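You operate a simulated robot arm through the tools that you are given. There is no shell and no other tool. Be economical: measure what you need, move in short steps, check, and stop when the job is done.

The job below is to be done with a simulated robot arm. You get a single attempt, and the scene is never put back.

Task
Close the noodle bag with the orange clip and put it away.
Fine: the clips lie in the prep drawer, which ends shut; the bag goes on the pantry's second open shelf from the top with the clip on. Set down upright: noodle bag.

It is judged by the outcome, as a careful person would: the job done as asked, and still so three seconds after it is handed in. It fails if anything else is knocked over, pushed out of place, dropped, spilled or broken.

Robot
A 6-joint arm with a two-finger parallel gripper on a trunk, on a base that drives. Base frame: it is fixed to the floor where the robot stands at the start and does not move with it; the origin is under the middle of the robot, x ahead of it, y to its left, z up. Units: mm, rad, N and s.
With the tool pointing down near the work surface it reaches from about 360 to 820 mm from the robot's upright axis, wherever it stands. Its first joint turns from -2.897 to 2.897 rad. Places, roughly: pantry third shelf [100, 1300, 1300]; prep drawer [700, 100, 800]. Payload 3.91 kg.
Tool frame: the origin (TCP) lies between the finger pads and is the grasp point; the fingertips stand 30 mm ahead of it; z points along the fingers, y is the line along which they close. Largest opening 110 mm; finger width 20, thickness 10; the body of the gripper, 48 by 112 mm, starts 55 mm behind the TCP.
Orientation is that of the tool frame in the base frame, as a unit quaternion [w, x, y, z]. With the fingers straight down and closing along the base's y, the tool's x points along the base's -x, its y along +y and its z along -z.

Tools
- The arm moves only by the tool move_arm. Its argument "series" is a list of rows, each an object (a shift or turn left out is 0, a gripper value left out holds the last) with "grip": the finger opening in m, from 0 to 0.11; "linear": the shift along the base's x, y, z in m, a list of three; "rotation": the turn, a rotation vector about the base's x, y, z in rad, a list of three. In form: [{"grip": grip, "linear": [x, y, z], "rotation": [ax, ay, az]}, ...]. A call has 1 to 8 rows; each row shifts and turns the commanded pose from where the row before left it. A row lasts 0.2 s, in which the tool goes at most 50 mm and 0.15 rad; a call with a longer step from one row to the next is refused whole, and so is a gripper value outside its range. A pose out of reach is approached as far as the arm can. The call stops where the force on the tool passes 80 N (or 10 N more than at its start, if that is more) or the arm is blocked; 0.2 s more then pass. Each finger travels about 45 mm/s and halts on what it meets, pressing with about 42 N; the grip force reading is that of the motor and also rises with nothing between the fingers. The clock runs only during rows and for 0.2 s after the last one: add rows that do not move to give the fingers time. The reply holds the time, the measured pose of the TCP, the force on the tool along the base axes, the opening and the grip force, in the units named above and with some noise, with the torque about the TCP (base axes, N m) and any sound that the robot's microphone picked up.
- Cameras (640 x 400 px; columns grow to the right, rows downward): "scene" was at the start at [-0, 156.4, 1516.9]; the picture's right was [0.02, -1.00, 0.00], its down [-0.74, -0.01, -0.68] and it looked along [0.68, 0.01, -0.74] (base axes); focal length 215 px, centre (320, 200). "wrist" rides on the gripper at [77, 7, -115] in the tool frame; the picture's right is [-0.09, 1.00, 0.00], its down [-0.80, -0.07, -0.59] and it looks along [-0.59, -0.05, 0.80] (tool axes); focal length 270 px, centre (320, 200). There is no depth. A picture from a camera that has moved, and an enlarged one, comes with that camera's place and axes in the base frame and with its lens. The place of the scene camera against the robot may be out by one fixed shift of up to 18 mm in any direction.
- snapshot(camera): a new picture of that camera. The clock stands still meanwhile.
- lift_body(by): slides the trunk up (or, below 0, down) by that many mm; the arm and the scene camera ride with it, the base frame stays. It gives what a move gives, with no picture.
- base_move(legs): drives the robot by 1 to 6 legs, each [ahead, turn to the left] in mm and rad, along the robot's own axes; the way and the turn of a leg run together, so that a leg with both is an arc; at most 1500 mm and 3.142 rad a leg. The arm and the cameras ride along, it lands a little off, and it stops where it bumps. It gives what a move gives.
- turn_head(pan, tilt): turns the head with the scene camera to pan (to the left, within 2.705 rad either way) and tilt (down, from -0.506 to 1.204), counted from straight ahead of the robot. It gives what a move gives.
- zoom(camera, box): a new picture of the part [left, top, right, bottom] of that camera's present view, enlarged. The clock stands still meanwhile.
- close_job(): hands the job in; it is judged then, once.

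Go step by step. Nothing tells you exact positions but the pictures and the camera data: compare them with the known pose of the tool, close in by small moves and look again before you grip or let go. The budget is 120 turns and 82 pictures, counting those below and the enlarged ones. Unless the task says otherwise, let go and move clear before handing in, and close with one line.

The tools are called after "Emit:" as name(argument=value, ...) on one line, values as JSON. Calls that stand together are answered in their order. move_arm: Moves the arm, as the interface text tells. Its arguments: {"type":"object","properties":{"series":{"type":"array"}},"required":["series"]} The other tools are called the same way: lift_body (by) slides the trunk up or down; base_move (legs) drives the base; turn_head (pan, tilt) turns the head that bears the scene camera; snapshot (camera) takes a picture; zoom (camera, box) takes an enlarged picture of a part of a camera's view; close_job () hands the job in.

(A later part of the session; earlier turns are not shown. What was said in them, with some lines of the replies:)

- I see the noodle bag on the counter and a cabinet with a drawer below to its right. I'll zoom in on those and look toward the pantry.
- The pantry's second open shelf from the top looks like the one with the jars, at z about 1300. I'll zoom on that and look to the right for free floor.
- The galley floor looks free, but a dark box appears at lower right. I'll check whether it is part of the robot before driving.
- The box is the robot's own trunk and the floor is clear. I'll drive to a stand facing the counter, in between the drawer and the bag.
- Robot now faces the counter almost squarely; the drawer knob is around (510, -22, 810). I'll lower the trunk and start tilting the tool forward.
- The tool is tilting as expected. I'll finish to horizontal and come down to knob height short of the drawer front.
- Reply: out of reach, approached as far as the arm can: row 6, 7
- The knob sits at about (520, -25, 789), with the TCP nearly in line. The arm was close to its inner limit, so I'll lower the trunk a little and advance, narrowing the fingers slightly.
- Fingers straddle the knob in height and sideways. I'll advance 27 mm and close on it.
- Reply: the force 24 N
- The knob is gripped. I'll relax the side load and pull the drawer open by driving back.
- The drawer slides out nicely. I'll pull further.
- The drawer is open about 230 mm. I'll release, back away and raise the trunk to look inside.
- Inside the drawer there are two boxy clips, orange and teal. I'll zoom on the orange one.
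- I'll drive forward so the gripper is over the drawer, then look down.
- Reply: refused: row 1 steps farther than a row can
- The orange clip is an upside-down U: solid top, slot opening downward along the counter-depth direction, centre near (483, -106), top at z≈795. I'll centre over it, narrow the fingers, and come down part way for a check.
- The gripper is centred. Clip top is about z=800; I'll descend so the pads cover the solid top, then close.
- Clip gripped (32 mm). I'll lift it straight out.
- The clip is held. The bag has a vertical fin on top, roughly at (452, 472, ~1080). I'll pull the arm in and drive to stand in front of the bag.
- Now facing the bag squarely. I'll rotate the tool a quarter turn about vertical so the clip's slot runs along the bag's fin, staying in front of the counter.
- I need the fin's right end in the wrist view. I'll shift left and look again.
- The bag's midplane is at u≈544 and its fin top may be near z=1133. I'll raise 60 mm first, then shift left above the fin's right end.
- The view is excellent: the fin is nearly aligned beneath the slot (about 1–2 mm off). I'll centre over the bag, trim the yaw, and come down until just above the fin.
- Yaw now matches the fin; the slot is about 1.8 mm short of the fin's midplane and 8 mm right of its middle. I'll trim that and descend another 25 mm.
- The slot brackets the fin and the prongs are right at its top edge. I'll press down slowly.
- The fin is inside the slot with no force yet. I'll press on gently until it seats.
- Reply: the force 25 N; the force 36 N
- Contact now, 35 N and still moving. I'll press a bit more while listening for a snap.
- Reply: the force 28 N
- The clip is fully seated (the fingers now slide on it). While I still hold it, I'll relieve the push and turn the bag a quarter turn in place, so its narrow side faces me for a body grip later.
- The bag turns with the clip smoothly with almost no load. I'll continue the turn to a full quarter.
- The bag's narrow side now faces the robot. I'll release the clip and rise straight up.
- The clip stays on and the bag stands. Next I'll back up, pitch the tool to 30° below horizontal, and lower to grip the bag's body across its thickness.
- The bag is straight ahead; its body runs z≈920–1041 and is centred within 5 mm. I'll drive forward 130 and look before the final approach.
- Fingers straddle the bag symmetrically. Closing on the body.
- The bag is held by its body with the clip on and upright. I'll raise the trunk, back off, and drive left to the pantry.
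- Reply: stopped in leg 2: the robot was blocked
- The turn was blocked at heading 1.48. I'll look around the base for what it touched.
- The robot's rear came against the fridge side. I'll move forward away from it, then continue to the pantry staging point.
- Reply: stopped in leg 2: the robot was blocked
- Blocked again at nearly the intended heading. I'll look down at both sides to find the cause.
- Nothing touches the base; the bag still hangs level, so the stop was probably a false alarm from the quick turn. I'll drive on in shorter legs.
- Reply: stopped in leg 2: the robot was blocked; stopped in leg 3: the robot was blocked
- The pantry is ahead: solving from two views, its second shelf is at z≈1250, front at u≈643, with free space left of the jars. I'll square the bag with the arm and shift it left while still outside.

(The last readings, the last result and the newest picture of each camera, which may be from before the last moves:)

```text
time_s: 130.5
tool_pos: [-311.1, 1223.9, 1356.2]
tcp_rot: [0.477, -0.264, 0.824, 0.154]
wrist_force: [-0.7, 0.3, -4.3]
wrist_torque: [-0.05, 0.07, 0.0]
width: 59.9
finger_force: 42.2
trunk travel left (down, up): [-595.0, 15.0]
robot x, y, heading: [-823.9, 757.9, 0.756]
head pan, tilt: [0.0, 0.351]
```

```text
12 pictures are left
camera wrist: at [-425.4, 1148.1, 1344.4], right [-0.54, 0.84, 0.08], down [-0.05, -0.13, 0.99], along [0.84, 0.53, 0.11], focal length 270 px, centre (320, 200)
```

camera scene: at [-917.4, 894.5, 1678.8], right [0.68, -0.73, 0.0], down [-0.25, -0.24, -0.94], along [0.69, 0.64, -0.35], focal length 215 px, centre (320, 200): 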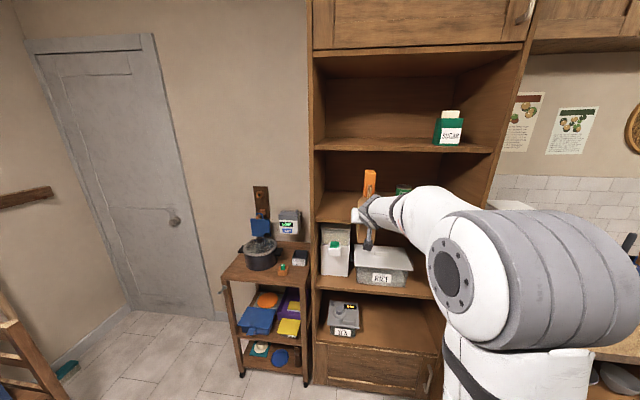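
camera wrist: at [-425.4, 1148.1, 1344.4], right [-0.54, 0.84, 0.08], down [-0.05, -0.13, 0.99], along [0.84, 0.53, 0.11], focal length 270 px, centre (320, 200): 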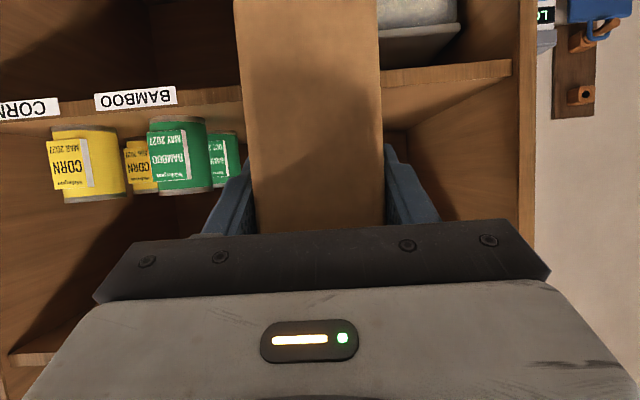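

The shelf edge is at z≈1255 and the bag bottom near 1279, with a clear gap between the jars (a≈-1022) and the left wall (a≈-1385). I'll raise a touch and drive in.

Emit:
move_arm(series=[{"linear": [0, 0, 0.006]}, {"linear": [0, 0, 0]}])

Emit:
base_move(legs=[[110, 0]])

Emit:
snapshot(camera="wrist")

Emit:
zoom(camera="scene", box=[300, 120, 460, 260])

```text
time_s: 131.1
tool_pos: [-311.1, 1220.6, 1361.1]
tcp_rot: [0.478, -0.264, 0.823, 0.154]
wrist_force: [0.6, -0.9, -4.0]
wrist_torque: [-0.06, 0.11, 0.02]
width: 60.0
finger_force: 42.5
trunk travel left (down, up): [-595.0, 15.0]
robot x, y, heading: [-823.1, 765.7, 0.751]
head pan, tilt: [0.0, 0.351]
```

```text
time_s: 132.3
tool_pos: [-228.4, 1298.6, 1360.7]
tcp_rot: [0.477, -0.264, 0.824, 0.154]
wrist_force: [0.6, 0.7, -4.2]
wrist_torque: [-0.09, 0.1, 0.01]
width: 59.9
finger_force: 42.3
trunk travel left (down, up): [-595.0, 15.0]
robot x, y, heading: [-742.1, 834.5, 0.751]
head pan, tilt: [0.0, 0.351]
```

```text
11 pictures are left
camera wrist: at [-343.4, 1224.0, 1349.8], right [-0.54, 0.84, 0.08], down [-0.05, -0.13, 0.99], along [0.84, 0.53, 0.11], focal length 270 px, centre (320, 200)
```

wrist: 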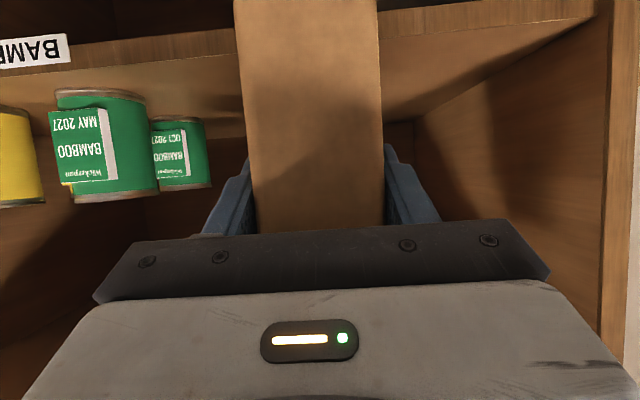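

```text
2.86 times, centred on (380, 190) of scene
camera zoom: at [-835.6, 970.9, 1678.8], right [0.68, -0.73, 0.0], down [-0.25, -0.24, -0.94], along [0.69, 0.64, -0.35], focal length 615 px, centre (149, 229)
```

zoom: 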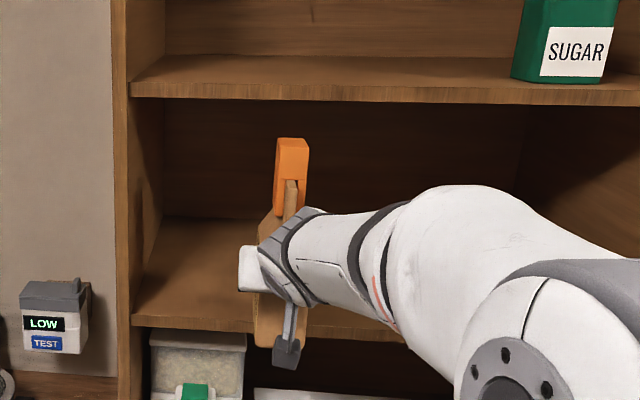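

Bag's tip is at the shelf front and clear. Continuing in: 60 mm by base, then the rest by arm.

Emit:
base_move(legs=[[60, 0]])

Emit:
move_arm(series=[{"linear": [0.0163, 0.0116, 0]}, {"linear": [0.0163, 0.0116, 0]}, {"linear": [0.0163, 0.0116, 0]}, {"linear": [0, 0, 0]}])

Emit:
snapshot(camera="wrist")

Emit:
zoom(camera="scene", box=[300, 120, 460, 260])

```text
time_s: 133.2
tool_pos: [-184.6, 1341.0, 1360.0]
tcp_rot: [0.477, -0.264, 0.825, 0.153]
wrist_force: [1.5, 0.8, -4.3]
wrist_torque: [-0.07, 0.14, -0.02]
width: 59.8
finger_force: 41.8
trunk travel left (down, up): [-595.0, 15.0]
robot x, y, heading: [-697.9, 873.7, 0.747]
head pan, tilt: [0.0, 0.351]
```

```text
time_s: 134.2
tool_pos: [-136.2, 1373.5, 1360.9]
tcp_rot: [0.478, -0.263, 0.824, 0.153]
wrist_force: [0.5, -0.4, -3.4]
wrist_torque: [-0.06, 0.12, -0.01]
width: 59.8
finger_force: 42.1
trunk travel left (down, up): [-595.0, 15.0]
robot x, y, heading: [-698.8, 877.4, 0.746]
head pan, tilt: [0.0, 0.351]
```

```text
9 pictures are left
camera wrist: at [-251.6, 1298.3, 1350.7], right [-0.54, 0.84, 0.08], down [-0.05, -0.13, 0.99], along [0.84, 0.53, 0.11], focal length 270 px, centre (320, 200)
```

wrist: 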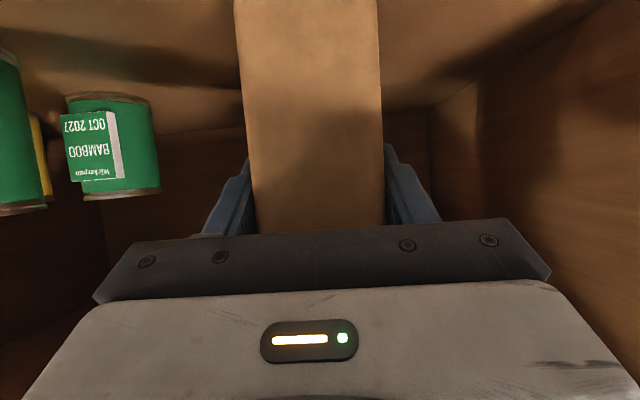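

```text
2.86 times, centred on (380, 190) of scene
camera zoom: at [-793.5, 1010.2, 1678.9], right [0.68, -0.73, 0.0], down [-0.25, -0.23, -0.94], along [0.69, 0.64, -0.34], focal length 615 px, centre (149, 229)
```

zoom: 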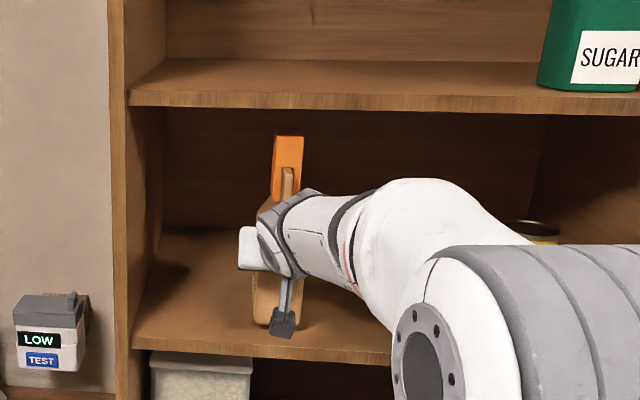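

The bag would sit close to the shelf's front edge, so I'll go about 45 mm deeper before lowering.

Emit:
move_arm(series=[{"linear": [0.0183, 0.0131, 0]}, {"linear": [0.0183, 0.0131, 0]}, {"linear": [0, 0, -0.008]}, {"linear": [0, 0, 0]}])

Emit:
zoom(camera="scene", box=[320, 160, 420, 250])

```text
time_s: 135.2
tool_pos: [-99.0, 1400.6, 1351.9]
tcp_rot: [0.477, -0.263, 0.825, 0.153]
wrist_force: [-0.8, -0.1, -3.4]
wrist_torque: [-0.07, 0.07, 0.0]
width: 59.9
finger_force: 41.5
trunk travel left (down, up): [-595.0, 15.0]
robot x, y, heading: [-697.4, 877.1, 0.75]
head pan, tilt: [0.0, 0.351]
```

```text
4.44 times, centred on (370, 205) of scene
camera zoom: at [-792.6, 1011.0, 1678.9], right [0.68, -0.73, 0.0], down [-0.25, -0.23, -0.94], along [0.69, 0.64, -0.34], focal length 957 px, centre (98, 178)
```

zoom: 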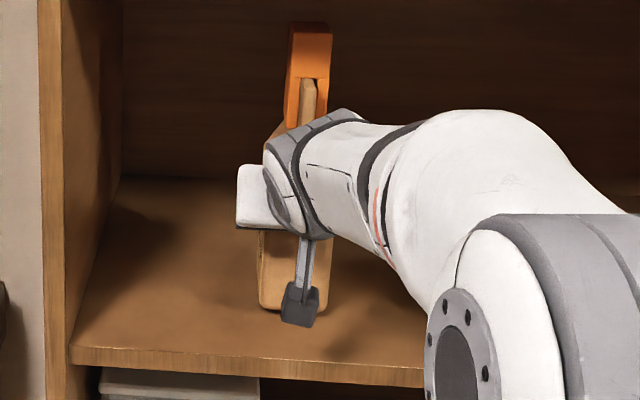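

Now it is well inside. Lowering gently until the bag touches the shelf.

Emit:
move_arm(series=[{"linear": [0, 0, -0.003]}, {"linear": [0, 0, -0.003]}, {"linear": [0, 0, -0.003]}, {"linear": [0, 0, 0]}])

Emit:
move_arm(series=[{"linear": [0, 0, -0.002]}, {"linear": [0, 0, -0.002]}, {"linear": [0, 0, 0]}])

```text
time_s: 136.2
tool_pos: [-98.7, 1399.9, 1347.1]
tcp_rot: [0.479, -0.263, 0.823, 0.154]
wrist_force: [3.8, 1.5, 8.6]
wrist_torque: [0.41, -1.29, 0.06]
width: 59.9
finger_force: 42.0
trunk travel left (down, up): [-595.0, 15.0]
robot x, y, heading: [-699.1, 876.9, 0.752]
head pan, tilt: [0.0, 0.351]
```

```text
time_s: 137.0
tool_pos: [-100.9, 1399.1, 1346.2]
tcp_rot: [0.481, -0.263, 0.821, 0.156]
wrist_force: [8.9, 6.4, 32.0]
wrist_torque: [-0.2, -0.27, 0.04]
width: 59.8
finger_force: 42.5
trunk travel left (down, up): [-595.0, 15.0]
robot x, y, heading: [-701.8, 876.6, 0.753]
head pan, tilt: [0.0, 0.351]
```

It has landed. I'll ease off the push, then open the fingers.

Emit:
move_arm(series=[{"linear": [0, 0, 0.002]}, {"linear": [0, 0, 0.0015]}, {"linear": [0, 0, 0]}])

```text
time_s: 137.8
tool_pos: [-100.3, 1399.6, 1345.7]
tcp_rot: [0.478, -0.264, 0.823, 0.155]
wrist_force: [7.0, 5.8, 22.7]
wrist_torque: [0.37, -0.83, 0.16]
width: 59.9
finger_force: 41.9
trunk travel left (down, up): [-595.0, 15.0]
robot x, y, heading: [-699.2, 873.3, 0.749]
head pan, tilt: [0.0, 0.351]
```

Emit:
move_arm(series=[{"linear": [0, 0, 0.0015]}, {"linear": [0, 0, 0.0015]}, {"linear": [0, 0, 0]}])

```text
time_s: 138.6
tool_pos: [-101.1, 1398.2, 1346.1]
tcp_rot: [0.477, -0.263, 0.824, 0.153]
wrist_force: [2.4, 3.4, 8.3]
wrist_torque: [0.78, -0.93, 0.05]
width: 59.6
finger_force: 41.7
trunk travel left (down, up): [-595.0, 15.0]
robot x, y, heading: [-699.1, 875.2, 0.752]
head pan, tilt: [0.0, 0.351]
```

Emit:
move_arm(series=[{"grip": 0.065}, {"grip": 0.075}, {"grip": 0.09}, {"grip": 0.095}, {"grip": 0.095}, {"linear": [0, 0, 0]}])

Emit:
snapshot(camera="wrist")

```text
time_s: 140.0
tool_pos: [-100.1, 1401.0, 1347.1]
tcp_rot: [0.478, -0.264, 0.823, 0.154]
wrist_force: [-0.8, -0.4, -0.7]
wrist_torque: [0.0, 0.02, 0.02]
width: 95.0
finger_force: 0.1
trunk travel left (down, up): [-595.0, 15.0]
robot x, y, heading: [-700.7, 876.6, 0.753]
head pan, tilt: [0.0, 0.351]
```

```text
6 pictures are left
camera wrist: at [-215.2, 1325.1, 1336.5], right [-0.54, 0.84, 0.08], down [-0.05, -0.13, 0.99], along [0.84, 0.53, 0.11], focal length 270 px, centre (320, 200)
```

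wrist: 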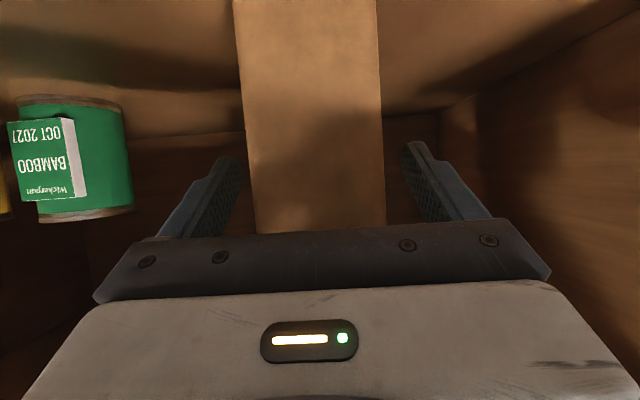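

The bag stands free. I'll withdraw straight back and check.

Emit:
move_arm(series=[{"linear": [-0.025, -0.018, 0.0]}, {"linear": [-0.0285, -0.0204, 0]}, {"linear": [-0.0325, -0.0233, 0]}, {"linear": [-0.0325, -0.0233, 0]}, {"linear": [-0.0325, -0.0233, 0]}, {"linear": [0, 0, 0]}])

Emit:
base_move(legs=[[-250, 0]])

Emit:
snapshot(camera="scene")

```text
time_s: 141.4
tool_pos: [-251.0, 1292.2, 1346.3]
tcp_rot: [0.476, -0.265, 0.824, 0.154]
wrist_force: [0.7, 1.0, 0.5]
wrist_torque: [0.0, 0.04, 0.0]
width: 95.1
finger_force: 0.0
trunk travel left (down, up): [-595.0, 15.0]
robot x, y, heading: [-704.5, 878.6, 0.75]
head pan, tilt: [0.0, 0.351]
```

```text
time_s: 143.2
tool_pos: [-434.6, 1120.2, 1348.6]
tcp_rot: [0.477, -0.263, 0.824, 0.153]
wrist_force: [-0.3, -0.8, -0.2]
wrist_torque: [-0.03, -0.01, -0.01]
width: 95.0
finger_force: 0.1
trunk travel left (down, up): [-595.0, 15.0]
robot x, y, heading: [-884.3, 706.3, 0.752]
head pan, tilt: [0.0, 0.351]
```

```text
5 pictures are left
camera scene: at [-976.6, 839.4, 1678.9], right [0.68, -0.73, 0.0], down [-0.25, -0.23, -0.94], along [0.69, 0.64, -0.34], focal length 215 px, centre (320, 200)
```

scene: 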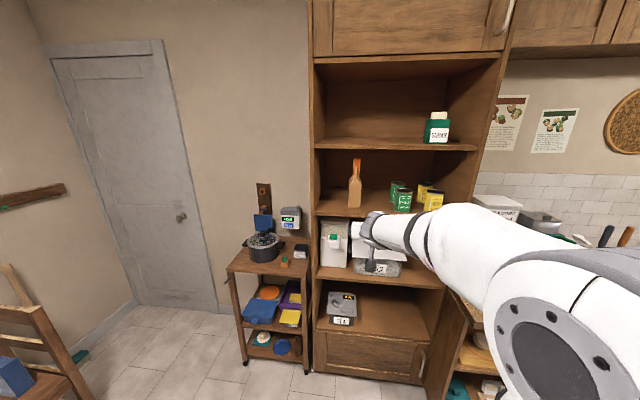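

The bag stands on the second shelf with the clip on, jars undisturbed. Now I'll return to close the drawer: turn right first.

Emit:
base_move(legs=[[0, -0.6], [0, -0.6], [0, -0.622]])

```text
time_s: 147.2
tool_pos: [-330.9, 435.3, 1347.5]
tcp_rot: [0.481, 0.25, 0.828, -0.144]
wrist_force: [0.2, -0.3, 0.4]
wrist_torque: [-0.02, -0.04, 0.01]
width: 95.2
finger_force: 0.1
trunk travel left (down, up): [-595.0, 15.0]
robot x, y, heading: [-873.7, 721.0, -0.436]
head pan, tilt: [0.0, 0.351]
stopped in leg 3: the robot was blocked; the commanded pose is now the measured one
```

Emit:
base_move(legs=[[0, -0.32]])

Emit:
base_move(legs=[[0, -0.31]])

```text
time_s: 148.6
tool_pos: [-449.1, 278.3, 1347.8]
tcp_rot: [0.451, 0.379, 0.778, -0.219]
wrist_force: [0.2, -0.1, 0.2]
wrist_torque: [0.0, 0.02, -0.05]
width: 95.1
finger_force: 0.1
trunk travel left (down, up): [-595.0, 15.0]
robot x, y, heading: [-872.7, 725.0, -0.75]
head pan, tilt: [0.0, 0.351]
```

```text
time_s: 150.0
tool_pos: [-606.7, 170.2, 1348.0]
tcp_rot: [0.411, 0.496, 0.709, -0.287]
wrist_force: [0.2, 0.1, 0.5]
wrist_torque: [-0.01, 0.0, -0.02]
width: 95.1
finger_force: 0.1
trunk travel left (down, up): [-595.0, 15.0]
robot x, y, heading: [-864.9, 727.5, -1.046]
head pan, tilt: [0.0, 0.351]
```

Emit:
base_move(legs=[[1399, 0]])

Emit:
base_move(legs=[[0, 0.4], [0, 0.4]])

Emit:
base_move(legs=[[0, 0.4], [0, 0.4]])

```text
time_s: 157.0
tool_pos: [78.7, -1055.5, 1347.5]
tcp_rot: [0.41, 0.499, 0.706, -0.29]
wrist_force: [-0.4, -0.1, -1.0]
wrist_torque: [0.04, 0.04, 0.01]
width: 94.9
finger_force: 0.0
trunk travel left (down, up): [-595.0, 15.0]
robot x, y, heading: [-174.6, -502.1, -1.064]
head pan, tilt: [0.0, 0.351]
```

```text
time_s: 159.8
tool_pos: [398.6, -703.4, 1348.1]
tcp_rot: [0.492, 0.184, 0.845, -0.106]
wrist_force: [-0.6, -0.5, 0.2]
wrist_torque: [0.0, 0.03, 0.01]
width: 95.1
finger_force: 0.0
trunk travel left (down, up): [-595.0, 15.0]
robot x, y, heading: [-178.3, -508.3, -0.269]
head pan, tilt: [0.0, 0.351]
```

```text
time_s: 162.6
tool_pos: [366.0, -225.0, 1347.0]
tcp_rot: [0.492, -0.163, 0.85, 0.095]
wrist_force: [0.1, -0.9, 0.0]
wrist_torque: [0.02, 0.0, 0.02]
width: 94.7
finger_force: 0.1
trunk travel left (down, up): [-595.0, 15.0]
robot x, y, heading: [-171.6, -510.7, 0.532]
head pan, tilt: [0.0, 0.351]
```

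Emit:
base_move(legs=[[0, 0.089], [-110, 0]])

Emit:
move_arm(series=[{"rotation": [0, 0, 0.075]}, {"rotation": [0, 0, 0.075]}, {"linear": [0, 0, 0]}])

Emit:
lift_body(by=-520)

Emit:
snapshot(camera="wrist")

```text
time_s: 164.3
tool_pos: [244.3, -244.1, 1349.4]
tcp_rot: [0.49, -0.2, 0.841, 0.117]
wrist_force: [-0.3, -0.3, 0.4]
wrist_torque: [0.02, -0.01, 0.01]
width: 95.0
finger_force: 0.1
trunk travel left (down, up): [-595.0, 15.0]
robot x, y, heading: [-260.6, -580.0, 0.612]
head pan, tilt: [0.0, 0.351]
```

```text
time_s: 165.1
tool_pos: [247.0, -244.1, 1346.2]
tcp_rot: [0.477, -0.247, 0.831, 0.143]
wrist_force: [-0.2, 0.2, -0.6]
wrist_torque: [0.03, 0.01, -0.01]
width: 95.1
finger_force: 0.0
trunk travel left (down, up): [-595.0, 15.0]
robot x, y, heading: [-263.0, -580.9, 0.615]
head pan, tilt: [0.0, 0.351]
```

```text
refused: -520 is not a number from -400 to 400
```

```text
4 pictures are left
camera wrist: at [127.4, -313.1, 1336.7], right [-0.51, 0.86, 0.08], down [-0.05, -0.12, 0.99], along [0.86, 0.5, 0.11], focal length 270 px, centre (320, 200)
```

wrist: 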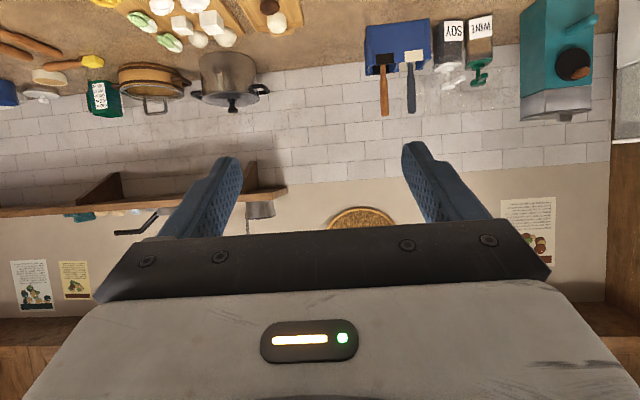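

Emit:
lift_body(by=-300)

Emit:
lift_body(by=-240)

Emit:
move_arm(series=[{"linear": [-0.0093, 0.013, 0], "rotation": [0, 0, 0.04], "grip": 0.08}, {"linear": [0, 0, 0]}])

Emit:
snapshot(camera="wrist")

```text
time_s: 168.1
tool_pos: [245.7, -242.7, 1044.7]
tcp_rot: [0.478, -0.246, 0.831, 0.142]
wrist_force: [-0.4, 0.6, 0.4]
wrist_torque: [-0.01, 0.0, -0.04]
width: 95.2
finger_force: 0.1
trunk travel left (down, up): [-295.0, 315.0]
robot x, y, heading: [-260.7, -579.8, 0.617]
head pan, tilt: [0.0, 0.351]
```

```text
time_s: 170.6
tool_pos: [245.4, -241.9, 806.7]
tcp_rot: [0.478, -0.246, 0.831, 0.142]
wrist_force: [0.1, 0.7, 0.3]
wrist_torque: [0.02, -0.03, 0.0]
width: 95.1
finger_force: 0.0
trunk travel left (down, up): [-55.0, 555.0]
robot x, y, heading: [-263.7, -577.9, 0.622]
head pan, tilt: [0.0, 0.351]
```

```text
time_s: 171.2
tool_pos: [235.9, -229.7, 806.6]
tcp_rot: [0.474, -0.263, 0.826, 0.151]
wrist_force: [0.0, -0.9, -0.5]
wrist_torque: [-0.01, 0.0, 0.0]
width: 79.8
finger_force: 0.1
trunk travel left (down, up): [-55.0, 555.0]
robot x, y, heading: [-263.0, -578.8, 0.614]
head pan, tilt: [0.0, 0.351]
```

```text
3 pictures are left
camera wrist: at [120.7, -304.7, 796.7], right [-0.54, 0.84, 0.08], down [-0.05, -0.12, 0.99], along [0.84, 0.53, 0.11], focal length 270 px, centre (320, 200)
```

wrist: 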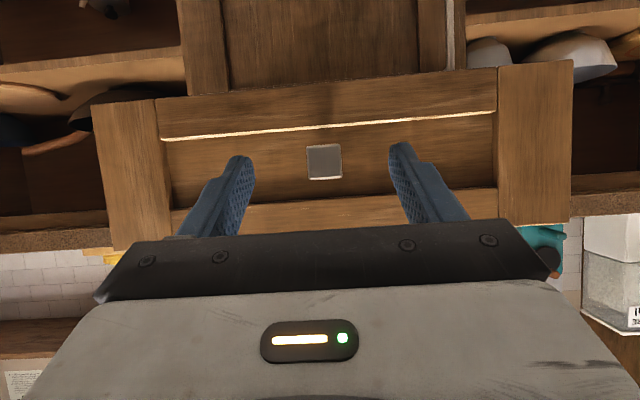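

The drawer knob is straight ahead between the open fingers, so both fingertips will push the front panel beside it. I'll drive forward in steps.

Emit:
base_move(legs=[[140, 0]])

Emit:
base_move(legs=[[100, 0]])

Emit:
base_move(legs=[[80, 0]])

```text
time_s: 172.5
tool_pos: [350.3, -149.7, 806.5]
tcp_rot: [0.475, -0.263, 0.826, 0.152]
wrist_force: [-0.1, -0.1, 0.5]
wrist_torque: [0.02, 0.01, -0.02]
width: 79.7
finger_force: 0.0
trunk travel left (down, up): [-55.0, 555.0]
robot x, y, heading: [-147.5, -498.7, 0.622]
head pan, tilt: [0.0, 0.351]
```

```text
time_s: 173.7
tool_pos: [433.0, -90.4, 805.8]
tcp_rot: [0.475, -0.264, 0.825, 0.153]
wrist_force: [0.1, -0.2, -0.1]
wrist_torque: [-0.01, -0.01, -0.02]
width: 79.9
finger_force: 0.1
trunk travel left (down, up): [-55.0, 555.0]
robot x, y, heading: [-64.3, -440.3, 0.615]
head pan, tilt: [0.0, 0.351]
```

```text
time_s: 174.7
tool_pos: [499.6, -44.1, 805.7]
tcp_rot: [0.475, -0.264, 0.826, 0.152]
wrist_force: [0.5, -0.4, 0.4]
wrist_torque: [0.02, 0.0, 0.0]
width: 79.8
finger_force: 0.1
trunk travel left (down, up): [-55.0, 555.0]
robot x, y, heading: [1.7, -396.0, 0.621]
head pan, tilt: [0.0, 0.351]
```

Emit:
move_arm(series=[{"linear": [0.0081, 0.0058, 0]}, {"linear": [0.0081, 0.0058, 0]}, {"linear": [0.0081, 0.0058, 0]}, {"linear": [0, 0, 0]}])

Emit:
snapshot(camera="wrist")

```text
time_s: 175.7
tool_pos: [521.3, -27.0, 807.0]
tcp_rot: [0.474, -0.265, 0.826, 0.153]
wrist_force: [-19.5, -14.5, -0.8]
wrist_torque: [0.14, 0.3, 0.98]
width: 79.7
finger_force: 0.1
trunk travel left (down, up): [-55.0, 555.0]
robot x, y, heading: [0.1, -395.9, 0.615]
head pan, tilt: [0.0, 0.351]
```

```text
2 pictures are left
camera wrist: at [405.9, -102.5, 796.7], right [-0.54, 0.84, 0.08], down [-0.05, -0.12, 0.99], along [0.84, 0.53, 0.11], focal length 270 px, centre (320, 200)
```

wrist: 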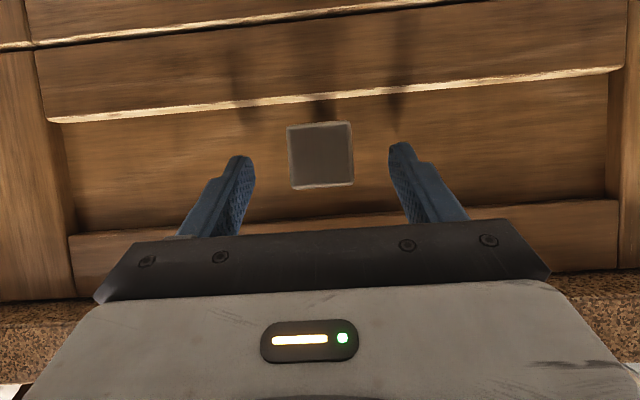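

Resistance at exactly the closed position. One firmer push, then I'll back away.

Emit:
move_arm(series=[{"linear": [0.0041, 0.0029, 0]}, {"linear": [0.0033, 0.0023, 0]}, {"linear": [0, 0, 0]}])

Emit:
base_move(legs=[[-220, 0]])

Emit:
lift_body(by=350)

Emit:
turn_head(pan=0.0, tilt=0.65)

Emit:
snapshot(camera="scene")

```text
time_s: 176.2
tool_pos: [521.7, -26.9, 806.3]
tcp_rot: [0.471, -0.266, 0.828, 0.151]
wrist_force: [-36.8, -28.7, 14.2]
wrist_torque: [0.75, 0.4, 1.83]
width: 79.4
finger_force: 0.0
trunk travel left (down, up): [-55.0, 555.0]
robot x, y, heading: [1.7, -390.8, 0.618]
head pan, tilt: [0.0, 0.351]
stopped in row 2: the force on the tool passed its limit at 88 N (the readings are from after the stop); the commanded pose is now the measured one
```

```text
time_s: 177.9
tool_pos: [347.6, -152.0, 802.6]
tcp_rot: [0.47, -0.265, 0.829, 0.15]
wrist_force: [-0.4, -0.1, 0.1]
wrist_torque: [-0.04, 0.01, 0.0]
width: 80.2
finger_force: 0.0
trunk travel left (down, up): [-55.0, 555.0]
robot x, y, heading: [-178.3, -518.1, 0.611]
head pan, tilt: [0.0, 0.351]
```

```text
time_s: 181.3
tool_pos: [347.9, -151.4, 1151.2]
tcp_rot: [0.469, -0.266, 0.829, 0.151]
wrist_force: [0.3, 0.1, -0.9]
wrist_torque: [0.03, 0.01, 0.02]
width: 80.2
finger_force: 0.0
trunk travel left (down, up): [-405.0, 205.0]
robot x, y, heading: [-178.7, -519.0, 0.614]
head pan, tilt: [0.0, 0.351]
```

```text
time_s: 182.1
tool_pos: [347.4, -149.7, 1152.0]
tcp_rot: [0.468, -0.266, 0.829, 0.15]
wrist_force: [-1.6, -0.5, 0.2]
wrist_torque: [0.02, 0.02, 0.03]
width: 79.9
finger_force: 0.0
trunk travel left (down, up): [-405.0, 205.0]
robot x, y, heading: [-172.9, -519.4, 0.619]
head pan, tilt: [0.0, 0.649]
```

```text
1 pictures are left
camera scene: at [-259.9, -378.8, 1461.9], right [0.58, -0.82, 0.0], down [-0.49, -0.35, -0.8], along [0.65, 0.46, -0.6], focal length 215 px, centre (320, 200)
```

scene: 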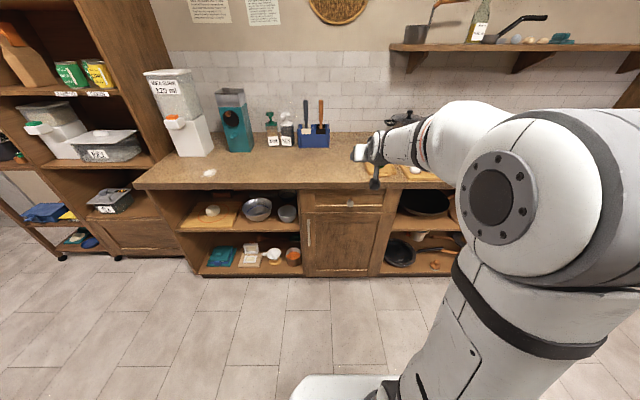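

The drawer is shut and the bag's lean matches the camera's perspective for a vertical object. I'll spend the last picture confirming the bag and clip.

Emit:
turn_head(pan=0.75, tilt=0.2)

Emit:
snapshot(camera="scene")

```text
time_s: 183.2
tool_pos: [346.6, -149.8, 1151.5]
tcp_rot: [0.468, -0.266, 0.829, 0.15]
wrist_force: [0.1, 0.2, -0.3]
wrist_torque: [0.02, -0.02, 0.01]
width: 80.1
finger_force: 0.1
trunk travel left (down, up): [-405.0, 205.0]
robot x, y, heading: [-177.5, -518.4, 0.615]
head pan, tilt: [0.75, 0.201]
```

```text
0 pictures are left
camera scene: at [-311.8, -337.7, 1502.8], right [0.98, -0.2, 0.0], down [-0.04, -0.2, -0.98], along [0.2, 0.96, -0.2], focal length 215 px, centre (320, 200)
```

scene: 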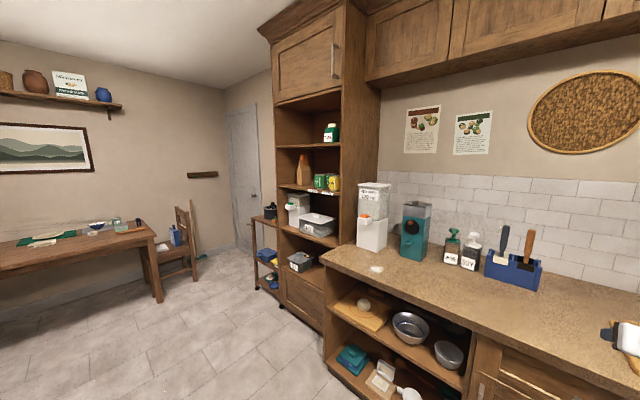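

The bag stands upright on the second open shelf with the orange clip on, the drawer is shut, and the arm is clear. I'm handing in.

Emit:
close_job()

```text
The job is handed in.
```

The noodle bag is closed with the orange clip and stands upright on the pantry's second open shelf from the top. The prep drawer is shut, and I saw nothing else knocked or moved.
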